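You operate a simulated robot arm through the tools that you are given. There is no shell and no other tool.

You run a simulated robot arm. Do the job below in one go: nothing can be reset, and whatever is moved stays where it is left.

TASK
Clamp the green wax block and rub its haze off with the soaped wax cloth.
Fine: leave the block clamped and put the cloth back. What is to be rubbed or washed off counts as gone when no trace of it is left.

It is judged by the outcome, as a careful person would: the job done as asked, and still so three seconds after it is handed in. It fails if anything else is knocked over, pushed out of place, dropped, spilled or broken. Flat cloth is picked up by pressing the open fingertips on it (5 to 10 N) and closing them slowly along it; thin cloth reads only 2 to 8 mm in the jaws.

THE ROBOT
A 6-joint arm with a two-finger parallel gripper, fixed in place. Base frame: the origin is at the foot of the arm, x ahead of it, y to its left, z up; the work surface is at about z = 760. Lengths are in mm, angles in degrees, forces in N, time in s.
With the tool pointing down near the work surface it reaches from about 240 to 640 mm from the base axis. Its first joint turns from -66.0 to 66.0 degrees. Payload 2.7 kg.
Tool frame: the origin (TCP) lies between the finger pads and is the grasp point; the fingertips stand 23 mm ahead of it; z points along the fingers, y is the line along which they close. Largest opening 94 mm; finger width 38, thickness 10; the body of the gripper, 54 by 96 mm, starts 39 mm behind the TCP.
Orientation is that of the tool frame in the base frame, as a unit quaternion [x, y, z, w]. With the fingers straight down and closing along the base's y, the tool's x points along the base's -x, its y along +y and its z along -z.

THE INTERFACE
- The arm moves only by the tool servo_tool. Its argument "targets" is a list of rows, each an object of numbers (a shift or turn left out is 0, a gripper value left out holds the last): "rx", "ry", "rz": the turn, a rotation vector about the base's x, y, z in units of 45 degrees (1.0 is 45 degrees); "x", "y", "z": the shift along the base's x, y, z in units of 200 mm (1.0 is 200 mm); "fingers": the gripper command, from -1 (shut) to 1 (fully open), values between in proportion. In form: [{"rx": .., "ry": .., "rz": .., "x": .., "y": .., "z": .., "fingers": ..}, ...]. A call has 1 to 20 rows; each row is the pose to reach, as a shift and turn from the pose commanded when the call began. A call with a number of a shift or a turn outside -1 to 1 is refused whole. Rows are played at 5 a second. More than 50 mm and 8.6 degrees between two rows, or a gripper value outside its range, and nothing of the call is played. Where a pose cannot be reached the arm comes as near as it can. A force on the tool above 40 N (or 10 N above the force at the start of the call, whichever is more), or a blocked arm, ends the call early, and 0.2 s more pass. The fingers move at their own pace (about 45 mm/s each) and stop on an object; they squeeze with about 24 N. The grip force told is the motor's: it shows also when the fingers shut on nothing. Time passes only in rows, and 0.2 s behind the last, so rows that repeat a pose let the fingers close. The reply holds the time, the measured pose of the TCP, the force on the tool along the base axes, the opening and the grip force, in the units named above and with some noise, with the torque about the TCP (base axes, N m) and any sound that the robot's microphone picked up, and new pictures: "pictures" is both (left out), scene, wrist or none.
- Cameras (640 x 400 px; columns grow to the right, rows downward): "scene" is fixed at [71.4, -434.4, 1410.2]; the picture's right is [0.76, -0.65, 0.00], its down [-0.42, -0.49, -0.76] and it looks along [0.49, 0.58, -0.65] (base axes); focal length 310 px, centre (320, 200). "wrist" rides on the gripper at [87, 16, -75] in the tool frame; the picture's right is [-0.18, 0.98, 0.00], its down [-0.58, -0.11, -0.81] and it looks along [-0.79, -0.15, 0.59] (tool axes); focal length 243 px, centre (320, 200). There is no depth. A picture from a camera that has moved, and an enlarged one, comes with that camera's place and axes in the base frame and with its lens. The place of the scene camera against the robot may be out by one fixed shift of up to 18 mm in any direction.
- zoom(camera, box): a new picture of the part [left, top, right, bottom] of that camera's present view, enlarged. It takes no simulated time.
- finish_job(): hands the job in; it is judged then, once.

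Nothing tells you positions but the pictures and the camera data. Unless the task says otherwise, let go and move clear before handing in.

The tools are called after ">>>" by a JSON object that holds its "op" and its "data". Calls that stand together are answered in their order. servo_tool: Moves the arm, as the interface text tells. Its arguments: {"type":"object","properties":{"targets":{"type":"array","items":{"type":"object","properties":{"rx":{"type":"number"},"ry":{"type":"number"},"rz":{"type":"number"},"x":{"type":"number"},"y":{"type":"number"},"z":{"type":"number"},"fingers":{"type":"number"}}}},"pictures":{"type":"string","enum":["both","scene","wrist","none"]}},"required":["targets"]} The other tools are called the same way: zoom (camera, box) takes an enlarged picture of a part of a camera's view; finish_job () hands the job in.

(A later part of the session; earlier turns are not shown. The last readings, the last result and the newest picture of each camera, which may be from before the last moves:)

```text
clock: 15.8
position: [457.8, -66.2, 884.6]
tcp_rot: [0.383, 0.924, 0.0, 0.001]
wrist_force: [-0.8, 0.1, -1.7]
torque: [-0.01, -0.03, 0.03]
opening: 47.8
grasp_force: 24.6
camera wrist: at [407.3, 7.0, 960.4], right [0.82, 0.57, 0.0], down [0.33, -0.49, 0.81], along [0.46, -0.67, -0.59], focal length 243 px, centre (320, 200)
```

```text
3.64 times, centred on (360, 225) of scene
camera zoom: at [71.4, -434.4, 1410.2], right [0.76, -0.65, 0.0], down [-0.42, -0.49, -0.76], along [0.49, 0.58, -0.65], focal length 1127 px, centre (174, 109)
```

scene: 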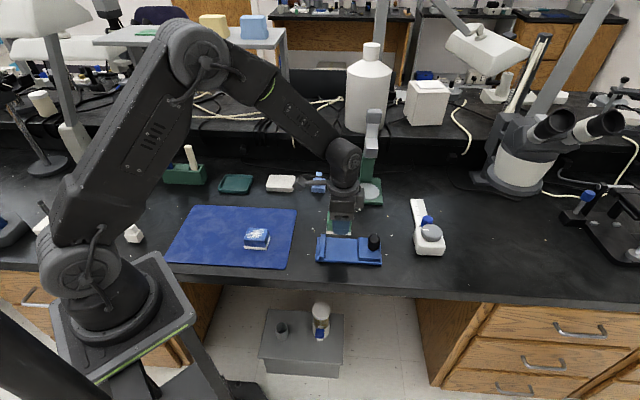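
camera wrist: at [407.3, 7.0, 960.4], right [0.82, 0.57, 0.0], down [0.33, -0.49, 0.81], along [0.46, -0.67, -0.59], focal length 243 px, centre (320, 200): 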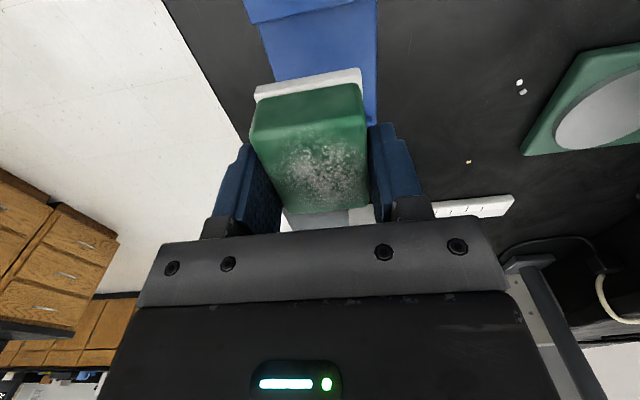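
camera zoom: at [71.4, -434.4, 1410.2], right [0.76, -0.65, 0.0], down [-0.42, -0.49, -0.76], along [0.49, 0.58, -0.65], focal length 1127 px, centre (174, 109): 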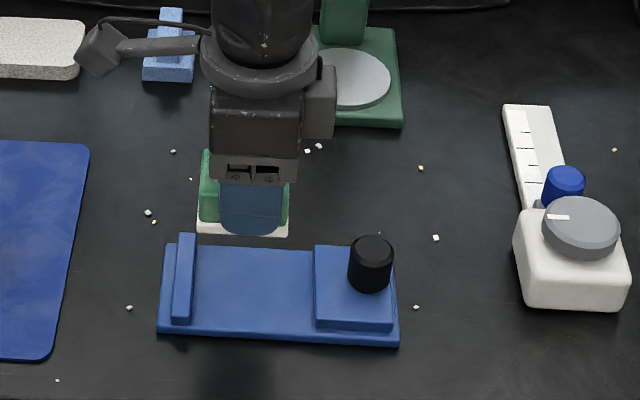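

The block is over the gap, about 3 mm from the clamp's centreline. I will shift it slightly and lower it to just above the clamp base.

>>> {"op": "servo_tool", "data": {"targets": [{"x": 0.0245, "y": -0.0035, "z": -0.08}, {"x": 0.0245, "y": -0.0035, "z": -0.18}, {"x": 0.0245, "y": -0.0035, "z": -0.28}, {"x": 0.0245, "y": -0.0035, "z": -0.35}, {"x": 0.0245, "y": -0.0035, "z": -0.35}]}}

>>> {"op": "zoom", "data": {"camera": "wrist", "box": [200, 0, 440, 220]}}

>>> {"op": "zoom", "data": {"camera": "scene", "box": [300, 200, 400, 280]}}

```text
clock: 17.0
position: [464.0, -66.1, 817.3]
tcp_rot: [0.382, 0.924, 0.0, 0.002]
wrist_force: [-0.3, 0.8, -1.7]
torque: [0.02, 0.01, 0.02]
opening: 47.8
grasp_force: 24.7
camera wrist: at [412.9, 7.2, 891.5], right [0.82, 0.57, 0.0], down [0.33, -0.49, 0.81], along [0.46, -0.67, -0.59], focal length 243 px, centre (320, 200)
```

scene: 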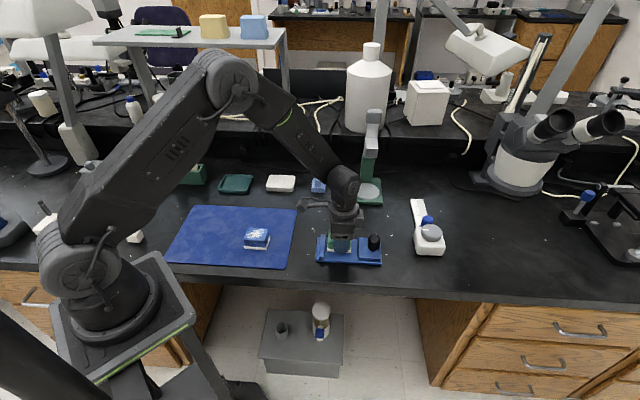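
wrist: 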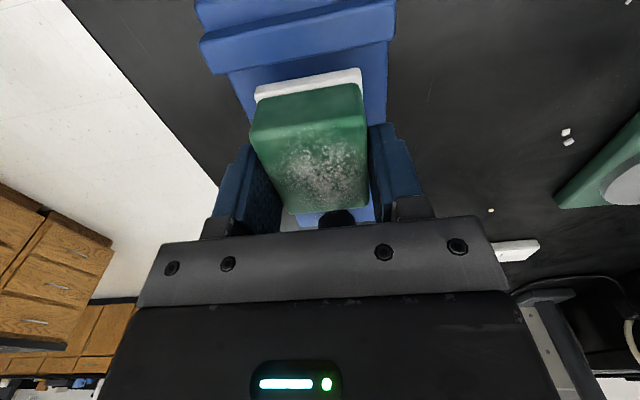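

```text
1.82 times, centred on (320, 110) of wrist
camera zoom: at [412.9, 7.2, 891.5], right [0.82, 0.57, 0.0], down [0.33, -0.49, 0.81], along [0.46, -0.67, -0.59], focal length 441 px, centre (320, 364)
```

zoom: 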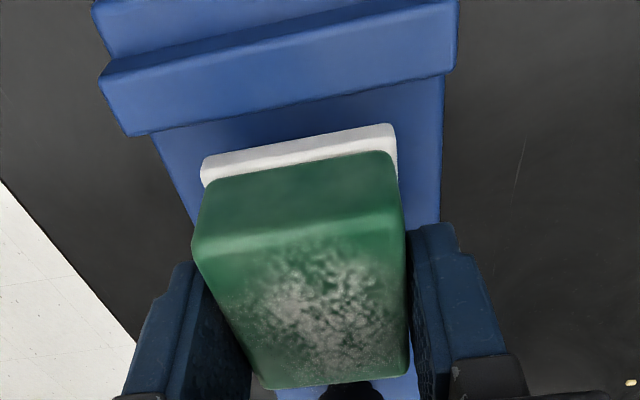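

```text
5.00 times, centred on (350, 240) of scene
camera zoom: at [71.4, -434.4, 1410.2], right [0.76, -0.65, 0.0], down [-0.42, -0.49, -0.76], along [0.49, 0.58, -0.65], focal length 1550 px, centre (170, 0)
```

zoom: 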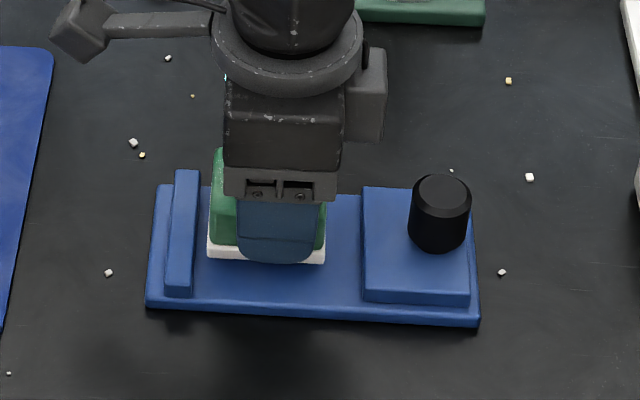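

It is well centred between the jaws. I will lower it in small steps until the sole rests on the clamp base.

>>> {"op": "servo_tool", "data": {"targets": [{"z": -0.02}, {"z": -0.04}, {"z": -0.05}, {"z": -0.055}, {"z": -0.06}, {"z": -0.06}], "pictures": "none"}}

>>> {"op": "servo_tool", "data": {"targets": [{"z": -0.003}, {"z": -0.006}, {"z": -0.009}, {"z": -0.009}]}}

>>> {"op": "zoom", "data": {"camera": "scene", "box": [300, 200, 400, 280]}}

```text
clock: 18.4
position: [464.8, -66.7, 804.8]
tcp_rot: [0.383, 0.924, 0.0, 0.001]
wrist_force: [0.0, 0.0, -1.5]
torque: [0.01, 0.01, -0.01]
opening: 47.8
grasp_force: 24.2
```

```text
clock: 19.4
position: [464.5, -66.2, 803.1]
tcp_rot: [0.383, 0.924, 0.0, 0.002]
wrist_force: [-4.7, -0.5, 20.6]
torque: [-0.04, 0.17, 0.01]
opening: 47.9
grasp_force: 24.2
camera wrist: at [413.5, 6.8, 878.0], right [0.82, 0.57, 0.0], down [0.33, -0.49, 0.81], along [0.46, -0.67, -0.59], focal length 243 px, centre (320, 200)
```

scene: 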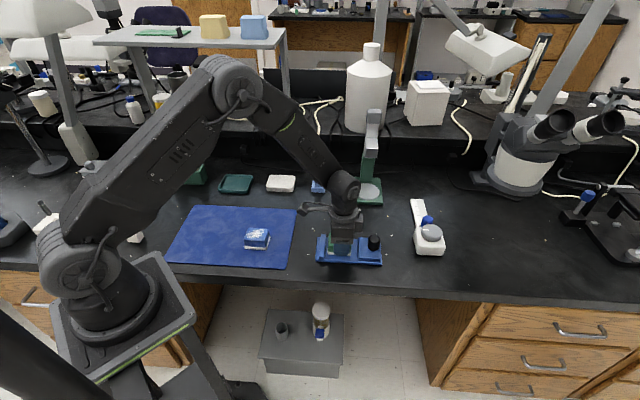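
wrist: 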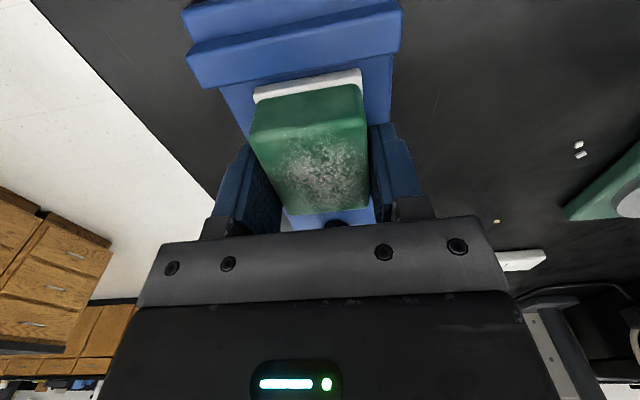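

```text
5.00 times, centred on (350, 240) of scene
camera zoom: at [71.0, -434.3, 1410.2], right [0.76, -0.65, 0.0], down [-0.42, -0.49, -0.76], along [0.49, 0.58, -0.65], focal length 1550 px, centre (170, 0)
```

zoom: 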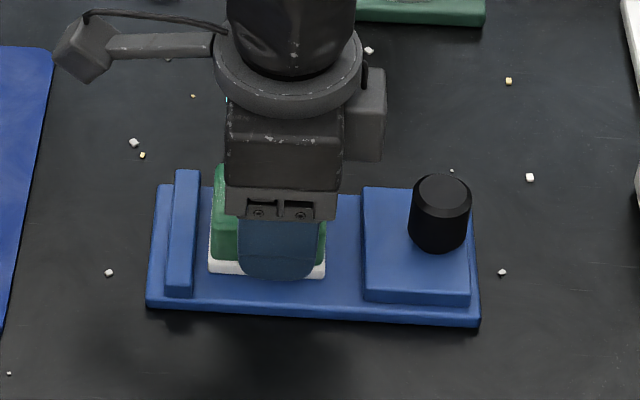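

The sole touched down with about 20 N of push, so the block is on the clamp base. I will relieve the press, open the fingers and rise straight up.

>>> {"op": "servo_tool", "data": {"targets": [{"z": 0.005}, {"z": 0.005, "fingers": 0.1}, {"z": 0.005, "fingers": 0.25}, {"z": 0.005, "fingers": 0.5}, {"z": 0.005, "fingers": 0.5}, {"z": 0.1}, {"z": 0.25}, {"z": 0.4}, {"z": 0.5}]}}

>>> {"op": "zoom", "data": {"camera": "wrist", "box": [200, 0, 440, 220]}}

>>> {"op": "zoom", "data": {"camera": "scene", "box": [300, 200, 400, 280]}}

```text
clock: 21.4
position: [464.3, -66.0, 902.3]
tcp_rot: [0.383, 0.924, 0.0, 0.001]
wrist_force: [0.5, 0.2, 0.2]
torque: [-0.03, 0.0, 0.01]
opening: 70.8
grasp_force: 0.1
camera wrist: at [413.7, 7.4, 977.6], right [0.82, 0.57, 0.0], down [0.33, -0.49, 0.81], along [0.46, -0.67, -0.59], focal length 243 px, centre (320, 200)
```

scene: 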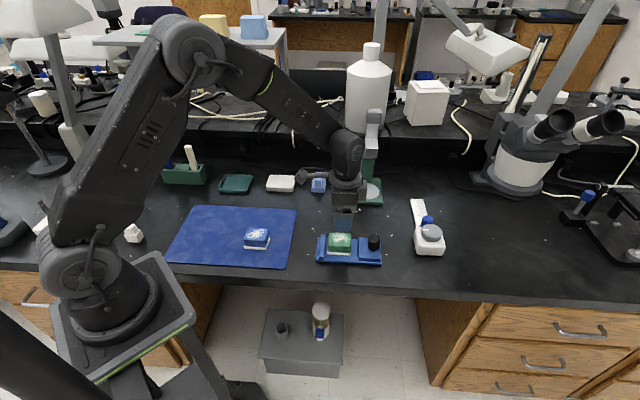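
wrist: 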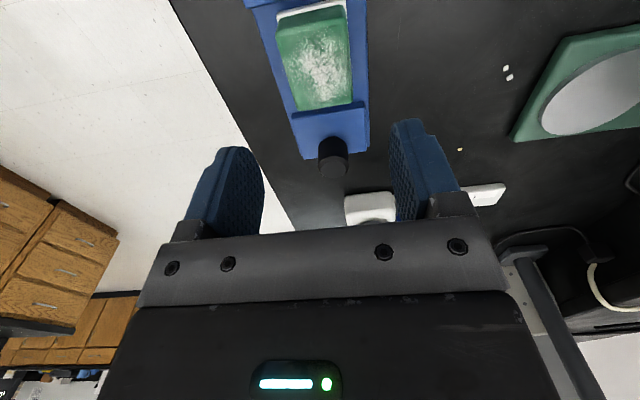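

```text
1.82 times, centred on (320, 110) of wrist
camera zoom: at [413.7, 7.4, 977.6], right [0.82, 0.57, 0.0], down [0.33, -0.49, 0.81], along [0.46, -0.67, -0.59], focal length 441 px, centre (320, 364)
```

zoom: 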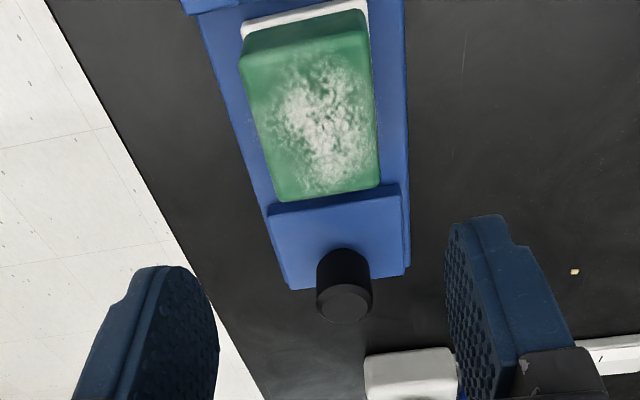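

```text
5.00 times, centred on (350, 240) of scene
camera zoom: at [71.4, -434.4, 1410.2], right [0.76, -0.65, 0.0], down [-0.42, -0.49, -0.76], along [0.49, 0.58, -0.65], focal length 1550 px, centre (170, 0)
```

zoom: 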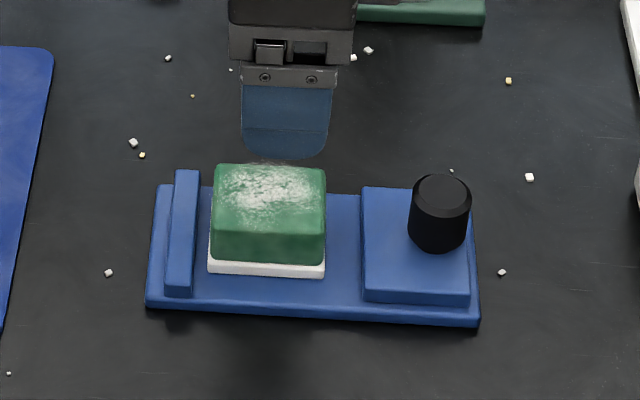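

The block sits square between the jaws with about 6 mm to the bar and 19 mm to the slide. The knob is at about (526.5,-132.5), 31 mm across with its top near z=805. I will move above it and lower around it.

>>> {"op": "servo_tool", "data": {"targets": [{"x": 0.1, "y": -0.1}, {"x": 0.2, "y": -0.22}, {"x": 0.3135, "y": -0.337, "z": -0.05}, {"x": 0.3135, "y": -0.337, "z": -0.15}, {"x": 0.3135, "y": -0.337, "z": -0.22}, {"x": 0.3135, "y": -0.337, "z": -0.22}]}}

>>> {"op": "zoom", "data": {"camera": "wrist", "box": [200, 0, 440, 220]}}

>>> {"op": "zoom", "data": {"camera": "scene", "box": [310, 190, 410, 270]}}

```text
clock: 22.8
position: [527.0, -134.0, 857.2]
tcp_rot: [0.383, 0.924, -0.001, 0.001]
wrist_force: [0.2, -0.9, 0.3]
torque: [-0.01, 0.03, 0.01]
opening: 70.2
grasp_force: 0.1
camera wrist: at [476.2, -60.5, 932.3], right [0.82, 0.57, 0.0], down [0.33, -0.49, 0.81], along [0.46, -0.67, -0.59], focal length 243 px, centre (320, 200)
```

scene: 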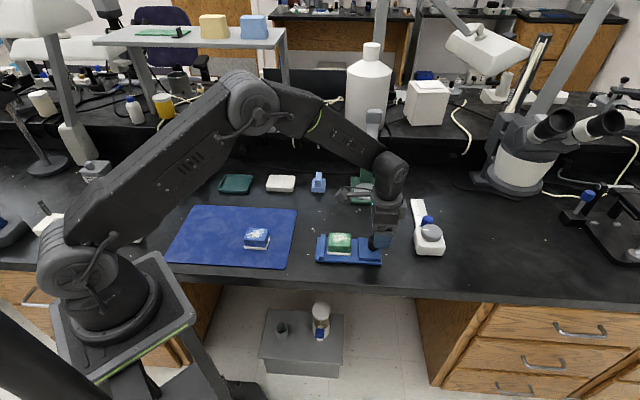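
wrist: 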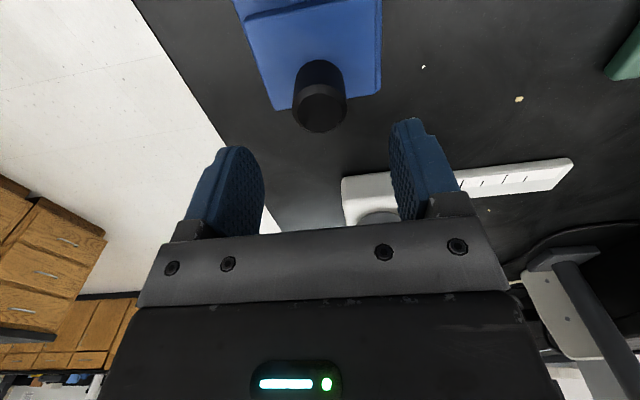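

```text
1.82 times, centred on (320, 110) of wrist
camera zoom: at [476.2, -60.5, 932.3], right [0.82, 0.57, 0.0], down [0.33, -0.49, 0.81], along [0.46, -0.67, -0.59], focal length 441 px, centre (320, 364)
```

zoom: 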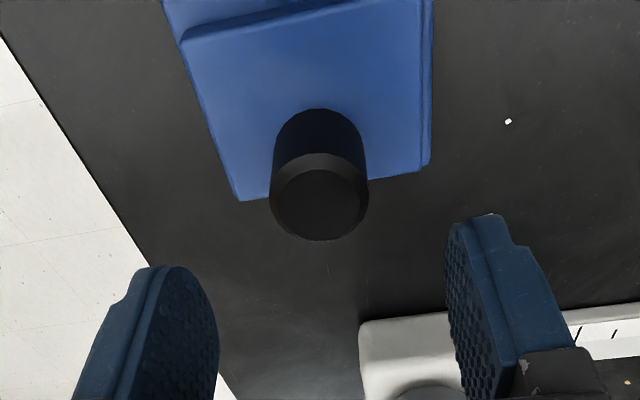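

```text
5.00 times, centred on (360, 230) of scene
camera zoom: at [71.4, -434.4, 1410.2], right [0.76, -0.65, 0.0], down [-0.42, -0.49, -0.76], along [0.49, 0.58, -0.65], focal length 1550 px, centre (120, 50)
```

zoom: 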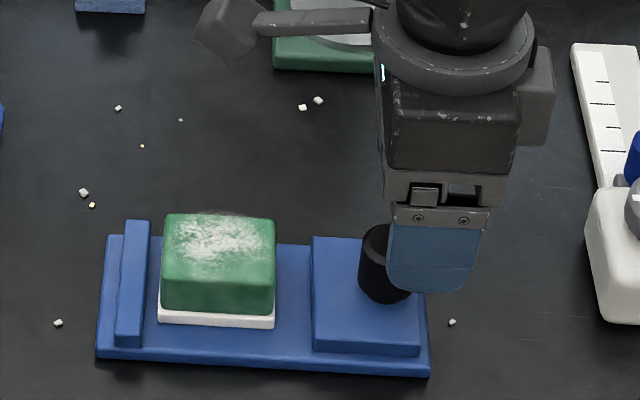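

The fingers are around the knob line, and its centre reads at about (524.7,-131.5). I will lower, then close on the knob.

>>> {"op": "servo_tool", "data": {"targets": [{"x": -0.01, "y": 0.01, "z": -0.1}, {"x": -0.01, "y": 0.01, "z": -0.18}, {"x": -0.01, "y": 0.01, "z": -0.24}, {"x": -0.01, "y": 0.01, "z": -0.265}, {"x": -0.01, "y": 0.01, "z": -0.265}], "pictures": "none"}}

>>> {"op": "servo_tool", "data": {"targets": [{"fingers": 0.2}, {"fingers": 0.0}, {"fingers": -0.2}, {"fingers": -0.4}, {"fingers": -0.6}, {"fingers": -0.6}]}}

>>> {"op": "zoom", "data": {"camera": "scene", "box": [310, 190, 410, 270]}}

```text
clock: 24.0
position: [524.5, -131.6, 805.9]
tcp_rot: [0.383, 0.924, -0.001, 0.001]
wrist_force: [0.0, 0.2, 0.0]
torque: [0.02, -0.01, 0.0]
opening: 70.5
grasp_force: 0.3
```

```text
clock: 25.4
position: [526.1, -129.2, 804.6]
tcp_rot: [0.383, 0.924, 0.001, 0.002]
wrist_force: [13.9, 13.4, -4.8]
torque: [-0.77, 0.24, -0.19]
opening: 30.0
grasp_force: 45.0
camera wrist: at [474.7, -57.0, 880.6], right [0.82, 0.57, 0.0], down [0.33, -0.49, 0.81], along [0.46, -0.67, -0.59], focal length 243 px, centre (320, 200)
```

scene: 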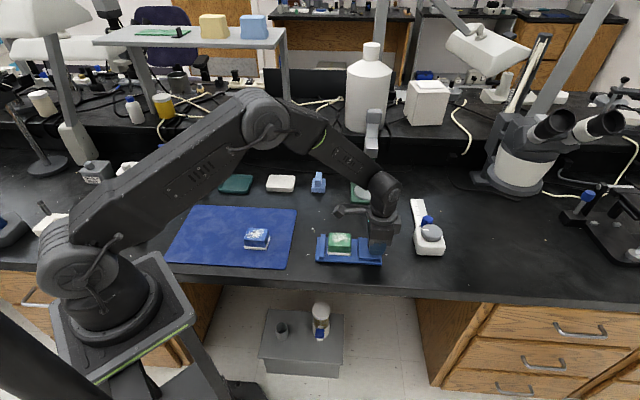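
wrist: 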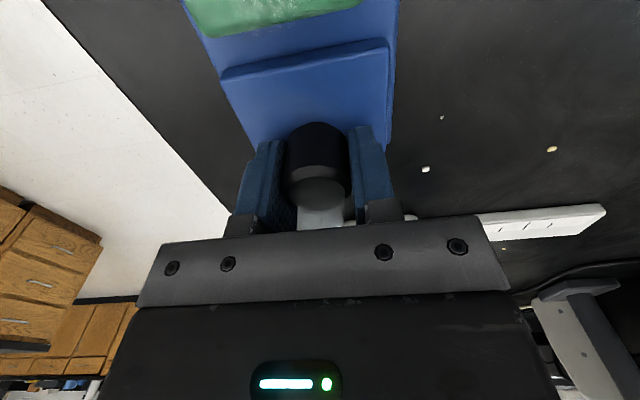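

```text
5.00 times, centred on (360, 230) of scene
camera zoom: at [71.8, -434.1, 1410.3], right [0.76, -0.65, 0.0], down [-0.42, -0.49, -0.76], along [0.49, 0.58, -0.65], focal length 1550 px, centre (120, 50)
```

zoom: 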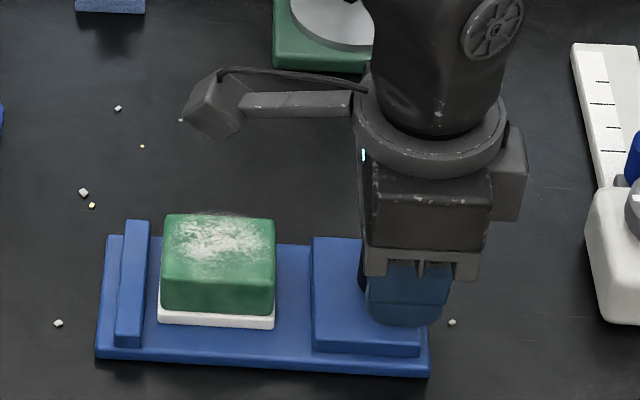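

I'm gripping the knob at 30 mm, and the sideways force shows I'm about 2 mm off its centreline. I will ease that offset and start sliding the jaw toward the block.

>>> {"op": "servo_tool", "data": {"targets": [{"x": 0.007, "y": 0.007}, {"x": 0.007, "y": 0.007}, {"x": 0.0, "y": 0.014}, {"x": -0.007, "y": 0.021}, {"x": -0.014, "y": 0.028}, {"x": -0.021, "y": 0.035}, {"x": -0.021, "y": 0.035}]}}

>>> {"op": "zoom", "data": {"camera": "scene", "box": [310, 190, 410, 270]}}

```text
clock: 27.0
position: [520.8, -125.1, 806.0]
tcp_rot: [0.383, 0.924, -0.001, 0.0]
wrist_force: [9.6, 4.5, 1.0]
torque: [-0.64, 0.58, -0.16]
opening: 29.6
grasp_force: 45.3
camera wrist: at [469.9, -51.8, 880.7], right [0.82, 0.57, 0.0], down [0.33, -0.49, 0.81], along [0.46, -0.67, -0.59], focal length 243 px, centre (320, 200)
```

scene: 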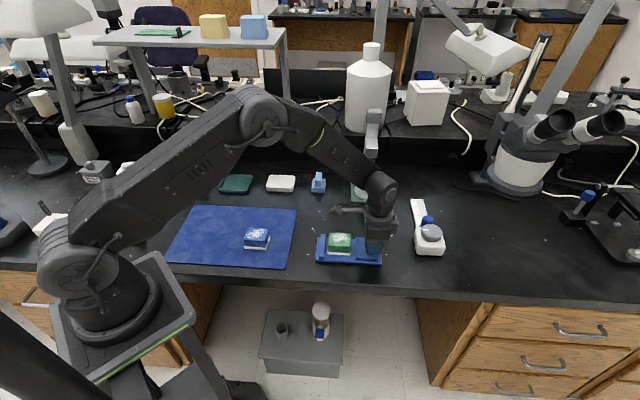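
wrist: 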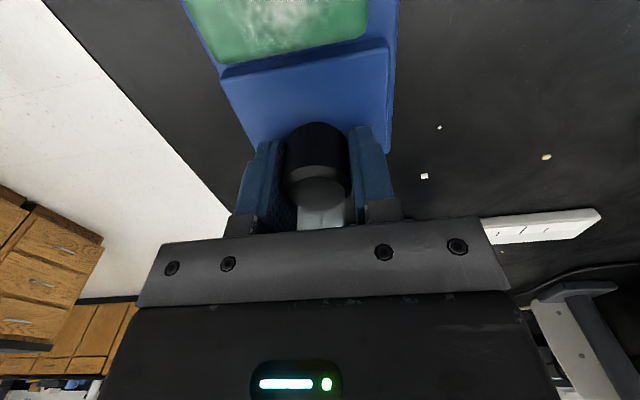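

```text
5.00 times, centred on (360, 230) of scene
camera zoom: at [71.6, -434.3, 1410.2], right [0.76, -0.65, 0.0], down [-0.42, -0.49, -0.76], along [0.49, 0.58, -0.65], focal length 1550 px, centre (120, 50)
```

zoom: 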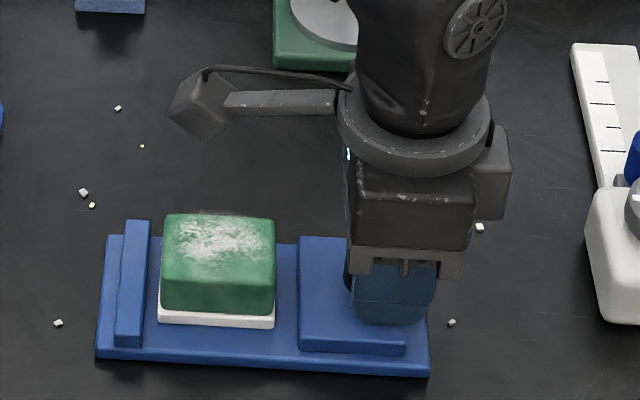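

The slide moves with only about 4 N of drag. I will correct another 2 mm sideways and keep pushing.

>>> {"op": "servo_tool", "data": {"targets": [{"x": 0.007, "y": 0.007}, {"x": 0.0, "y": 0.014}, {"x": -0.007, "y": 0.021}, {"x": -0.014, "y": 0.028}, {"x": -0.021, "y": 0.035}, {"x": -0.028, "y": 0.042}, {"x": -0.028, "y": 0.042}]}}

>>> {"op": "zoom", "data": {"camera": "scene", "box": [310, 190, 410, 270]}}

```text
clock: 28.6
position: [513.8, -118.8, 805.8]
tcp_rot: [0.383, 0.924, -0.002, 0.001]
wrist_force: [-15.7, -21.3, 10.9]
torque: [-0.18, -1.08, 0.29]
opening: 29.7
grasp_force: 45.2
camera wrist: at [463.1, -44.6, 880.7], right [0.83, 0.56, 0.0], down [0.33, -0.49, 0.81], along [0.45, -0.67, -0.59], focal length 243 px, centre (320, 200)
```

scene: 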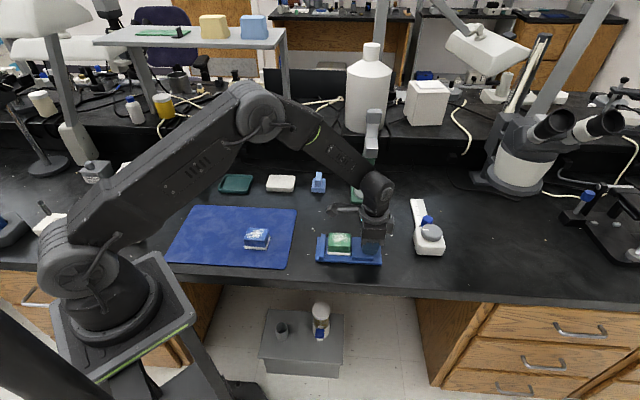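
wrist: 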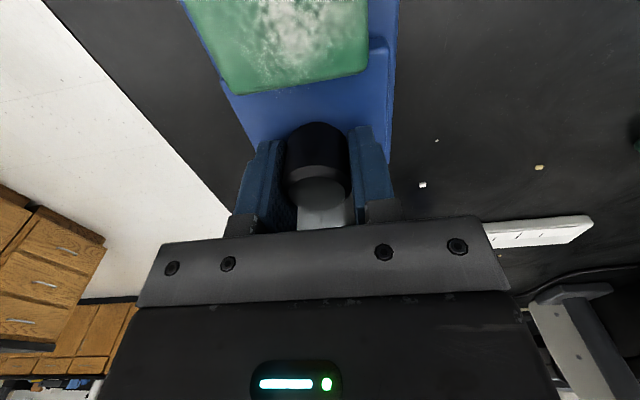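

```text
5.00 times, centred on (360, 230) of scene
camera zoom: at [70.8, -434.8, 1410.1], right [0.76, -0.65, 0.0], down [-0.42, -0.49, -0.76], along [0.49, 0.58, -0.65], focal length 1550 px, centre (120, 50)
```

zoom: 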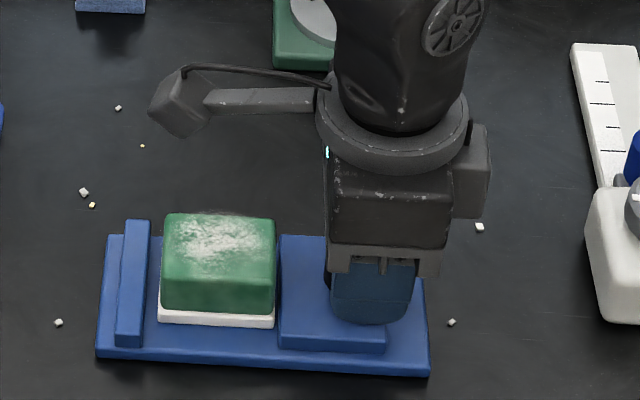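

The slide face is now nearly at the sole. I will bring the sideways offset back a bit and push on.

>>> {"op": "servo_tool", "data": {"targets": [{"x": -0.006, "y": -0.006}, {"x": -0.013, "y": 0.001}, {"x": -0.02, "y": 0.008}, {"x": -0.027, "y": 0.015}, {"x": -0.027, "y": 0.015}], "pictures": "scene"}}

>>> {"op": "zoom", "data": {"camera": "scene", "box": [310, 190, 410, 270]}}

```text
clock: 29.8
position: [510.0, -114.6, 804.6]
tcp_rot: [0.383, 0.924, -0.001, 0.001]
wrist_force: [-9.8, -16.5, 11.7]
torque: [-0.04, 0.82, -0.2]
opening: 29.7
grasp_force: 45.2
```

scene: 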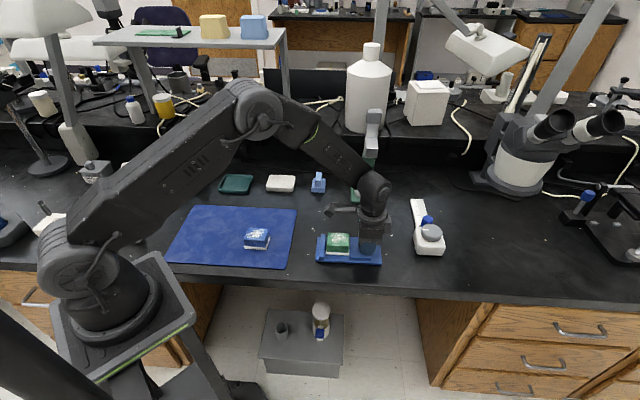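

```text
5.00 times, centred on (360, 230) of scene
camera zoom: at [71.0, -434.7, 1410.1], right [0.76, -0.65, 0.0], down [-0.42, -0.49, -0.76], along [0.49, 0.58, -0.65], focal length 1550 px, centre (120, 50)
```

zoom: 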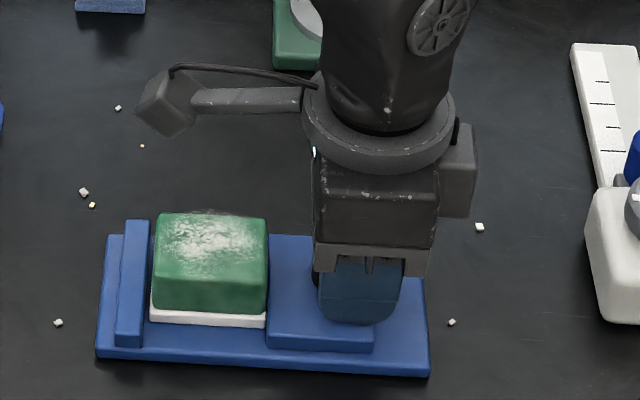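

The slide is pushing the block and there is about 2 mm left to the bar. I will continue in fine steps.

>>> {"op": "servo_tool", "data": {"targets": [{"x": -0.006, "y": -0.006}, {"x": -0.0095, "y": -0.0025}, {"x": -0.013, "y": 0.001}, {"x": -0.0165, "y": 0.0045}, {"x": -0.0165, "y": 0.0045}], "pictures": "scene"}}

>>> {"op": "zoom", "data": {"camera": "scene", "box": [310, 190, 410, 270]}}

```text
clock: 31.0
position: [506.8, -111.6, 805.5]
tcp_rot: [0.382, 0.924, 0.0, 0.003]
wrist_force: [16.9, -5.9, -1.2]
torque: [-0.31, 0.99, -0.25]
opening: 29.8
grasp_force: 45.0
```

scene: 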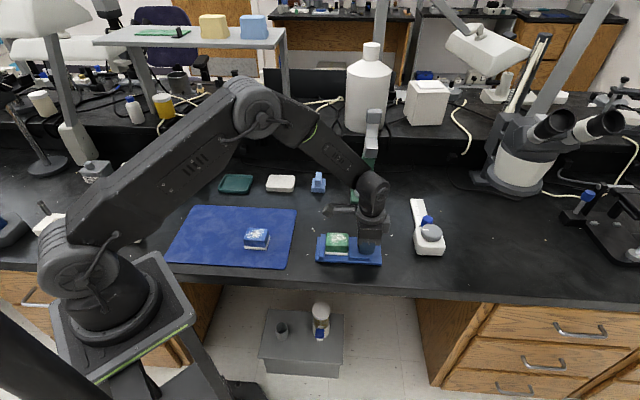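

```text
5.00 times, centred on (360, 230) of scene
camera zoom: at [71.8, -434.5, 1410.1], right [0.76, -0.65, 0.0], down [-0.42, -0.49, -0.76], along [0.49, 0.58, -0.65], focal length 1550 px, centre (120, 50)
```

zoom: 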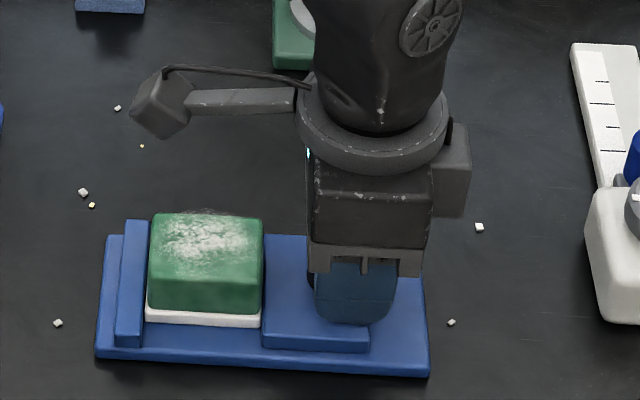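

The block has met the bar and about 16 N of clamping resistance shows. I will press a little more and listen for a lock.

>>> {"op": "servo_tool", "data": {"targets": [{"x": -0.0025, "y": 0.0045}, {"x": -0.005, "y": 0.007}, {"x": -0.0075, "y": 0.0095}, {"x": -0.0075, "y": 0.0095}], "pictures": "both"}}

>>> {"op": "zoom", "data": {"camera": "scene", "box": [310, 190, 410, 270]}}

>>> {"op": "zoom", "data": {"camera": "wrist", "box": [200, 0, 440, 220]}}

```text
clock: 31.8
position: [508.7, -111.6, 805.8]
tcp_rot: [0.382, 0.924, 0.0, 0.007]
wrist_force: [10.7, -3.0, -8.2]
torque: [-0.97, 0.94, -0.33]
opening: 29.9
grasp_force: 44.7
stopped in row 4: the force on the tool passed its limit at 40 N (the readings are from after the stop); the commanded pose is now the measured one
camera wrist: at [456.1, -38.4, 880.0], right [0.82, 0.57, 0.01], down [0.33, -0.48, 0.81], along [0.46, -0.67, -0.58], focal length 243 px, centre (320, 200)
```

scene: 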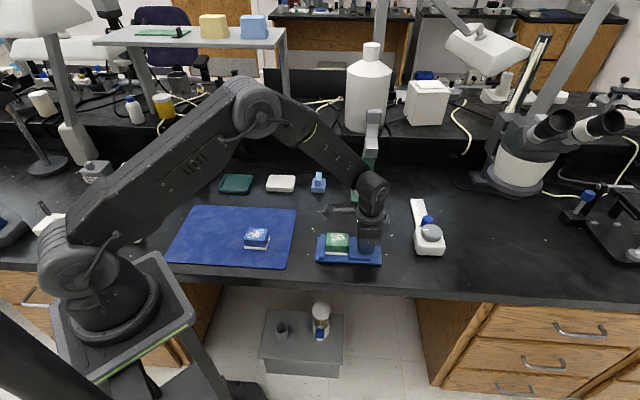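
wrist: 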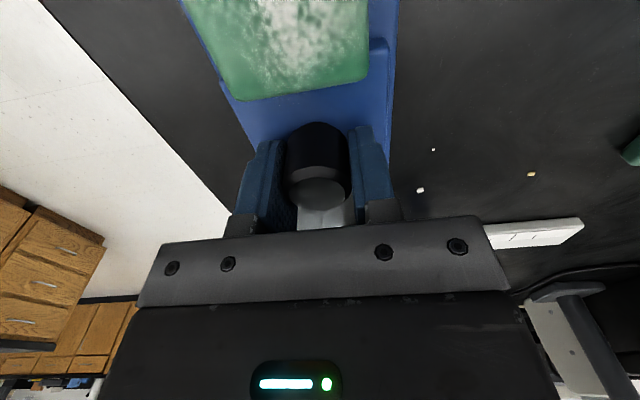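

```text
5.00 times, centred on (360, 230) of scene
camera zoom: at [71.7, -434.4, 1410.2], right [0.76, -0.65, 0.0], down [-0.42, -0.49, -0.76], along [0.49, 0.58, -0.65], focal length 1550 px, centre (120, 50)
```

zoom: 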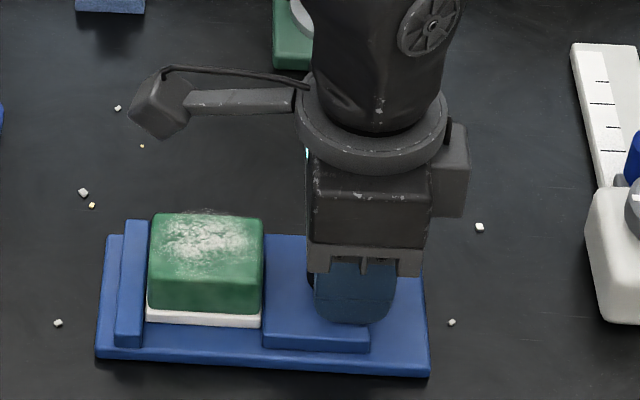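

```text
1.82 times, centred on (320, 110) of wrist
camera zoom: at [456.1, -38.4, 880.0], right [0.82, 0.57, 0.01], down [0.33, -0.48, 0.81], along [0.46, -0.67, -0.58], focal length 441 px, centre (320, 364)
```

zoom: 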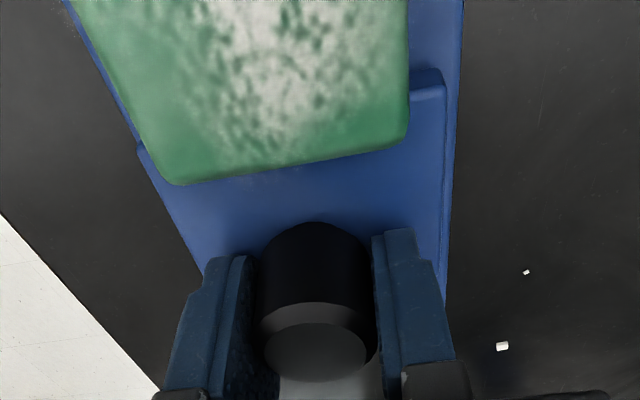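

The jaw is pressed home with over 40 N and the slide is flush against the sole. I will open the fingers, check that the slide stays put and rise clear.

>>> {"op": "servo_tool", "data": {"targets": [{"fingers": -0.3}, {"fingers": 0.0}, {"fingers": 0.3}, {"fingers": 0.3}, {"z": 0.1}, {"z": 0.25}, {"z": 0.4}, {"z": 0.4}]}}

>>> {"op": "zoom", "data": {"camera": "scene", "box": [310, 190, 410, 270]}}

>>> {"op": "zoom", "data": {"camera": "wrist", "box": [200, 0, 440, 220]}}

```text
clock: 33.6
position: [509.1, -111.1, 886.8]
tcp_rot: [0.382, 0.924, 0.0, 0.005]
wrist_force: [0.7, -0.1, 0.0]
torque: [0.01, 0.03, -0.01]
opening: 61.1
grasp_force: 0.0
camera wrist: at [458.1, -37.9, 961.7], right [0.82, 0.57, 0.01], down [0.33, -0.48, 0.81], along [0.46, -0.67, -0.58], focal length 243 px, centre (320, 200)
```

scene: 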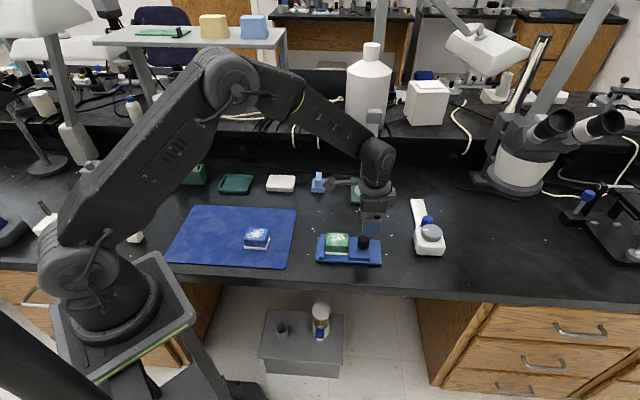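
wrist: 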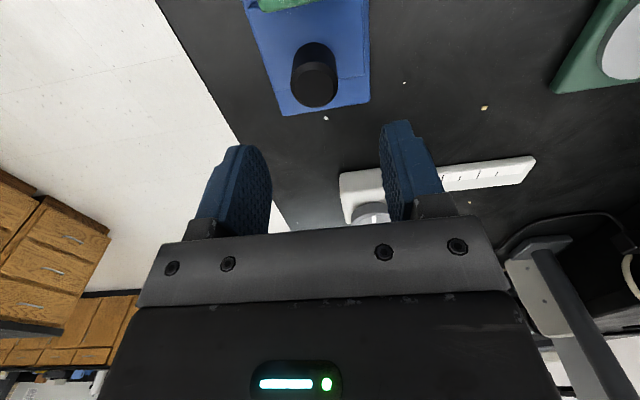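

```text
5.00 times, centred on (360, 230) of scene
camera zoom: at [71.4, -434.4, 1410.2], right [0.76, -0.65, 0.0], down [-0.42, -0.49, -0.76], along [0.49, 0.58, -0.65], focal length 1550 px, centre (120, 50)
```

zoom: 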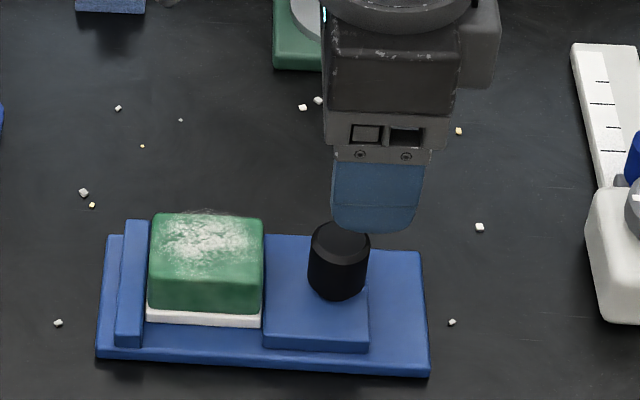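

```text
1.82 times, centred on (320, 110) of wrist
camera zoom: at [458.1, -37.9, 961.7], right [0.82, 0.57, 0.01], down [0.33, -0.48, 0.81], along [0.46, -0.67, -0.58], focal length 441 px, centre (320, 364)
```

zoom: 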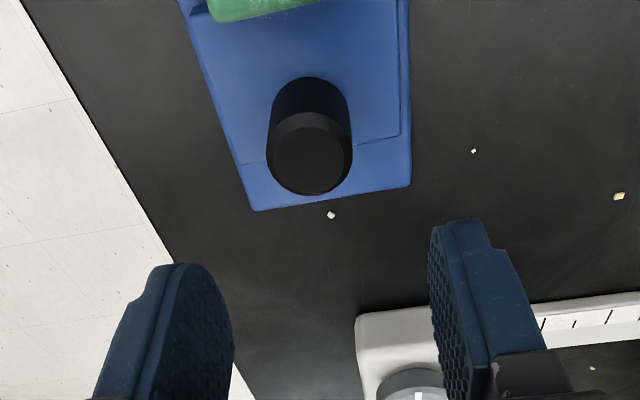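

The slide stayed home after release, so the block is held between bar and slide. In case the knob is a locking screw, I will grip it again on its centre and test gently whether it turns.

>>> {"op": "servo_tool", "data": {"targets": [{"x": -0.0245, "y": 0.0115, "z": -0.1}, {"x": -0.0245, "y": 0.0115, "z": -0.25}, {"x": -0.0245, "y": 0.0115, "z": -0.35}, {"x": -0.0245, "y": 0.0115, "z": -0.4}, {"x": -0.0245, "y": 0.0115, "z": -0.4}, {"x": -0.0245, "y": 0.0115, "z": -0.4, "fingers": 0.0}, {"x": -0.0245, "y": 0.0115, "z": -0.4, "fingers": -0.3}, {"x": -0.0245, "y": 0.0115, "z": -0.4, "fingers": -0.4}, {"x": -0.0245, "y": 0.0115, "z": -0.4, "fingers": -0.45}, {"x": -0.0245, "y": 0.0115, "z": -0.4, "fingers": -0.45}]}}

>>> {"op": "zoom", "data": {"camera": "wrist", "box": [200, 0, 440, 220]}}

```text
clock: 35.8
position: [502.4, -107.8, 808.7]
tcp_rot: [0.382, 0.924, 0.0, 0.006]
wrist_force: [9.1, 10.4, -3.4]
torque: [-0.24, -0.01, 0.02]
opening: 31.7
grasp_force: 6.6
camera wrist: at [450.9, -34.7, 881.3], right [0.82, 0.57, 0.01], down [0.33, -0.48, 0.81], along [0.46, -0.67, -0.58], focal length 243 px, centre (320, 200)
```

scene: 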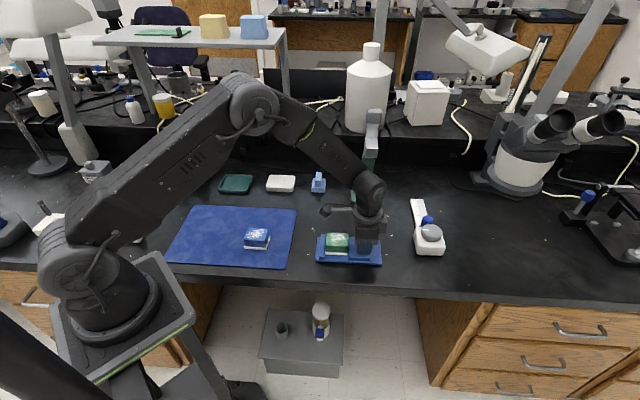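
wrist: 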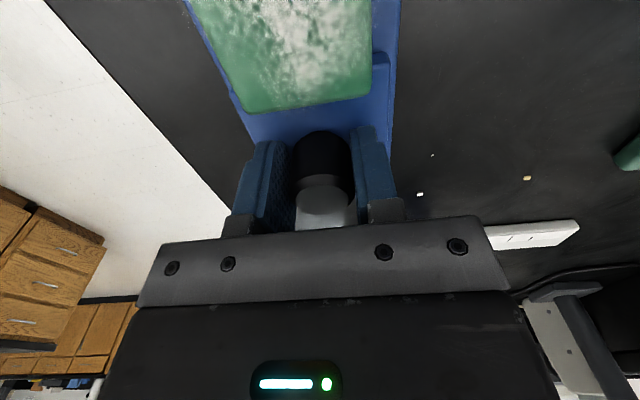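

```text
1.82 times, centred on (320, 110) of wrist
camera zoom: at [450.9, -34.7, 881.3], right [0.82, 0.57, 0.01], down [0.33, -0.48, 0.81], along [0.46, -0.67, -0.58], focal length 441 px, centre (320, 364)
```

zoom: 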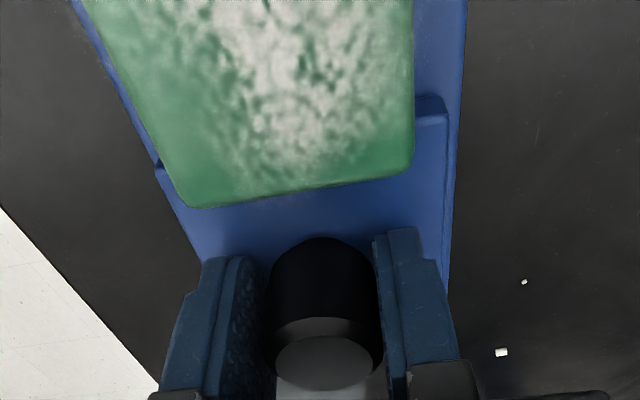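

>>> {"op": "servo_tool", "data": {"targets": [{"x": 0.006, "y": 0.006}, {"x": 0.006, "y": 0.006, "fingers": -0.6}, {"x": 0.006, "y": 0.006, "fingers": -0.6}, {"x": 0.006, "y": 0.006, "fingers": -0.6}], "pictures": "none"}}

>>> {"op": "servo_tool", "data": {"targets": [{"rz": -0.03}, {"rz": -0.06}, {"rz": -0.09}, {"rz": -0.12}, {"rz": -0.12}], "pictures": "none"}}

```text
clock: 36.8
position: [503.3, -108.1, 807.1]
tcp_rot: [0.382, 0.924, 0.0, 0.006]
wrist_force: [7.7, 12.9, 5.1]
torque: [-0.01, 1.24, -0.03]
opening: 29.9
grasp_force: 45.3
```

```text
clock: 38.0
position: [503.1, -108.0, 806.8]
tcp_rot: [0.426, 0.905, 0.0, 0.006]
wrist_force: [10.4, 11.2, 8.1]
torque: [-0.54, 0.79, 0.16]
opening: 29.7
grasp_force: 44.7
```

The turn met little resistance, about 0.16 N·m. I will turn further clockwise and watch the torque.

>>> {"op": "servo_tool", "data": {"targets": [{"rz": -0.05}, {"rz": -0.1}, {"rz": -0.15}, {"rz": -0.2}, {"rz": -0.25}, {"rz": -0.25}], "pictures": "both"}}

>>> {"op": "zoom", "data": {"camera": "wrist", "box": [200, 0, 440, 220]}}

>>> {"op": "zoom", "data": {"camera": "scene", "box": [310, 190, 410, 270]}}

```text
clock: 39.4
position: [504.5, -107.6, 806.1]
tcp_rot: [0.512, 0.859, 0.0, 0.006]
wrist_force: [9.6, 11.8, 3.6]
torque: [-0.91, 0.41, 0.92]
opening: 29.2
grasp_force: 45.7
camera wrist: at [475.0, -22.9, 880.7], right [0.95, 0.31, 0.01], down [0.17, -0.56, 0.81], along [0.25, -0.77, -0.58], focal length 243 px, centre (320, 200)
```

scene: 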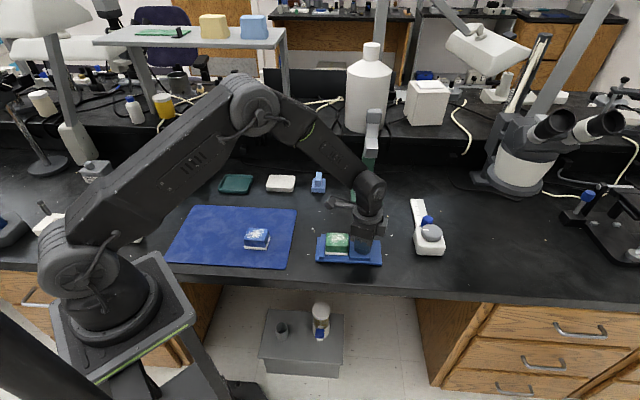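
wrist: 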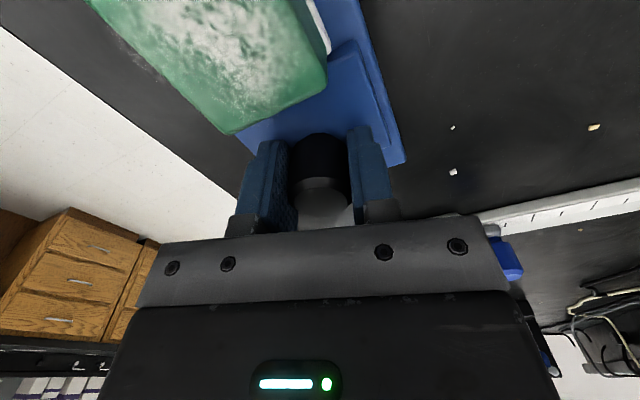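

```text
1.82 times, centred on (320, 110) of wrist
camera zoom: at [475.0, -22.9, 880.7], right [0.95, 0.31, 0.01], down [0.17, -0.56, 0.81], along [0.25, -0.77, -0.58], focal length 441 px, centre (320, 364)
```

zoom: 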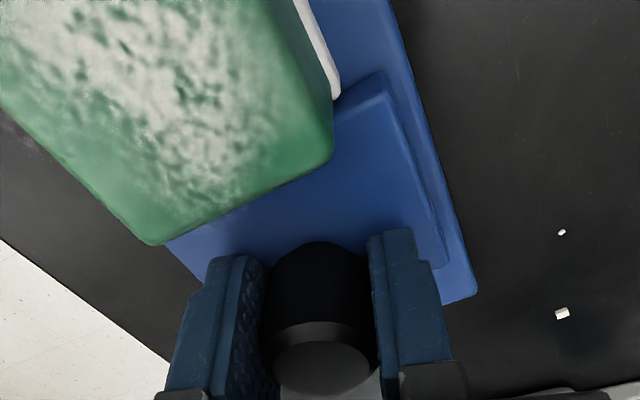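

```text
5.00 times, centred on (360, 230) of scene
camera zoom: at [71.5, -434.1, 1410.3], right [0.76, -0.65, 0.0], down [-0.42, -0.49, -0.76], along [0.49, 0.58, -0.65], focal length 1550 px, centre (120, 50)
```

zoom: 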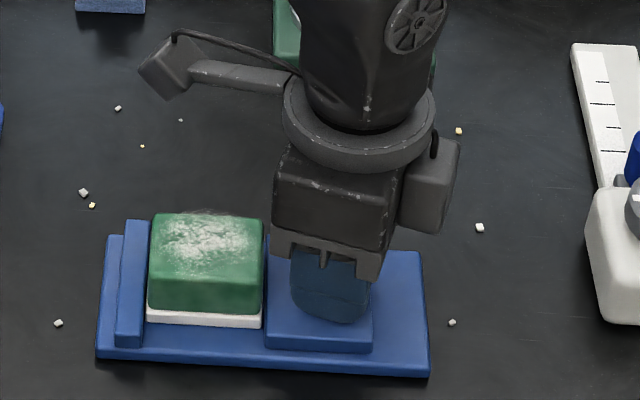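

At 0.92 N·m the pads just slip, so the knob is a fixed handle and not a screw, and my turning pulled the slide back about 1.5 mm. I will let go, turn back and push the slide home again.

>>> {"op": "servo_tool", "data": {"targets": [{"fingers": -0.3}, {"fingers": 0.1}, {"fingers": 0.3}, {"z": 0.1}, {"z": 0.25}, {"z": 0.3, "rz": 0.12, "rx": 0.001, "ry": 0.003}, {"z": 0.3, "rz": 0.25, "rx": 0.003, "ry": 0.007}, {"z": 0.3, "rz": 0.37, "rx": 0.004, "ry": 0.011}, {"z": 0.3, "rz": 0.37, "rx": 0.004, "ry": 0.011}]}}

>>> {"op": "zoom", "data": {"camera": "wrist", "box": [200, 0, 440, 220]}}

>>> {"op": "zoom", "data": {"camera": "scene", "box": [310, 190, 410, 270]}}

```text
clock: 41.4
position: [503.0, -107.6, 867.0]
tcp_rot: [0.381, 0.924, -0.001, 0.002]
wrist_force: [-0.2, -0.2, 0.2]
torque: [-0.01, 0.01, 0.02]
opening: 61.1
grasp_force: 0.0
camera wrist: at [451.7, -35.2, 941.7], right [0.82, 0.57, 0.0], down [0.33, -0.49, 0.81], along [0.46, -0.67, -0.59], focal length 243 px, centre (320, 200)
```

scene: 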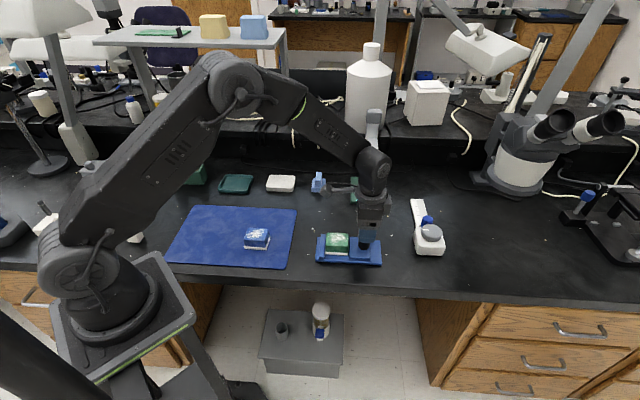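
wrist: 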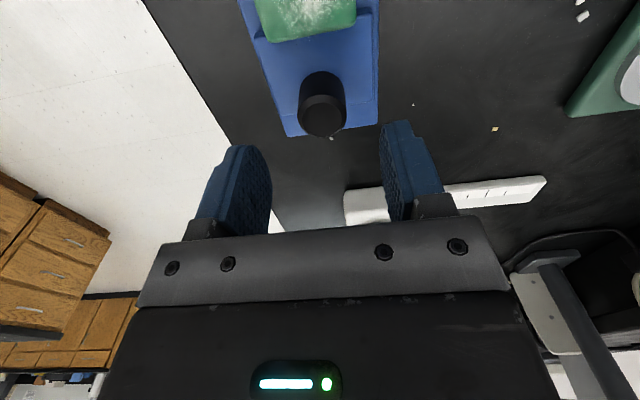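

```text
1.82 times, centred on (320, 110) of wrist
camera zoom: at [451.7, -35.2, 941.7], right [0.82, 0.57, 0.0], down [0.33, -0.49, 0.81], along [0.46, -0.67, -0.59], focal length 441 px, centre (320, 364)
```

zoom: 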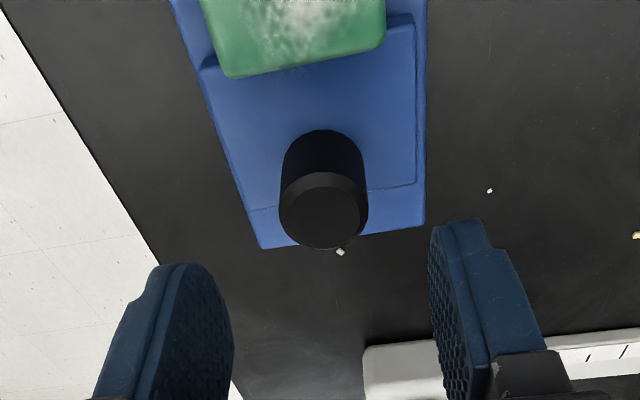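

```text
5.00 times, centred on (360, 230) of scene
camera zoom: at [71.4, -434.4, 1410.2], right [0.76, -0.65, 0.0], down [-0.42, -0.49, -0.76], along [0.49, 0.58, -0.65], focal length 1550 px, centre (120, 50)
```

zoom: 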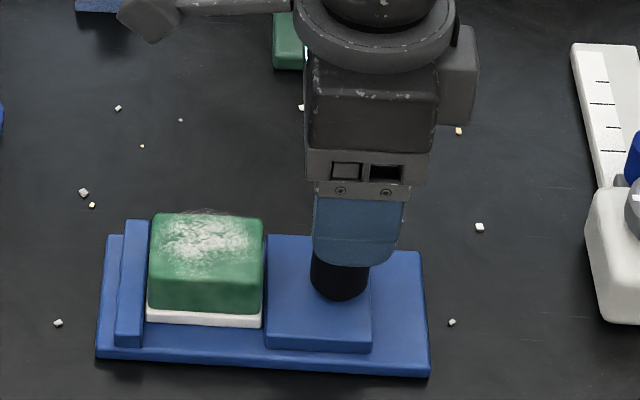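

>>> {"op": "servo_tool", "data": {"targets": [{"x": 0.011, "y": -0.0205, "z": -0.1}, {"x": 0.011, "y": -0.0205, "z": -0.22}, {"x": 0.011, "y": -0.0205, "z": -0.3}, {"x": 0.011, "y": -0.0205, "z": -0.3, "fingers": 0.0}, {"x": 0.011, "y": -0.0205, "z": -0.3, "fingers": -0.3}, {"x": 0.011, "y": -0.0205, "z": -0.3, "fingers": -0.6}, {"x": 0.011, "y": -0.0205, "z": -0.3, "fingers": -0.6}], "pictures": "none"}}

>>> {"op": "servo_tool", "data": {"targets": [{"x": -0.0035, "y": 0.0035}, {"x": -0.007, "y": 0.007}, {"x": -0.0105, "y": 0.0105}, {"x": -0.0105, "y": 0.0105}], "pictures": "none"}}

```text
clock: 43.0
position: [506.7, -112.2, 808.1]
tcp_rot: [0.381, 0.925, -0.001, 0.003]
wrist_force: [18.3, 15.7, -8.7]
torque: [-0.87, -0.23, -0.07]
opening: 29.8
grasp_force: 45.3
```

```text
clock: 44.0
position: [506.7, -110.3, 807.2]
tcp_rot: [0.382, 0.924, 0.0, 0.005]
wrist_force: [33.6, 10.9, -7.6]
torque: [-0.03, 1.19, -0.42]
opening: 29.6
grasp_force: 45.0
```

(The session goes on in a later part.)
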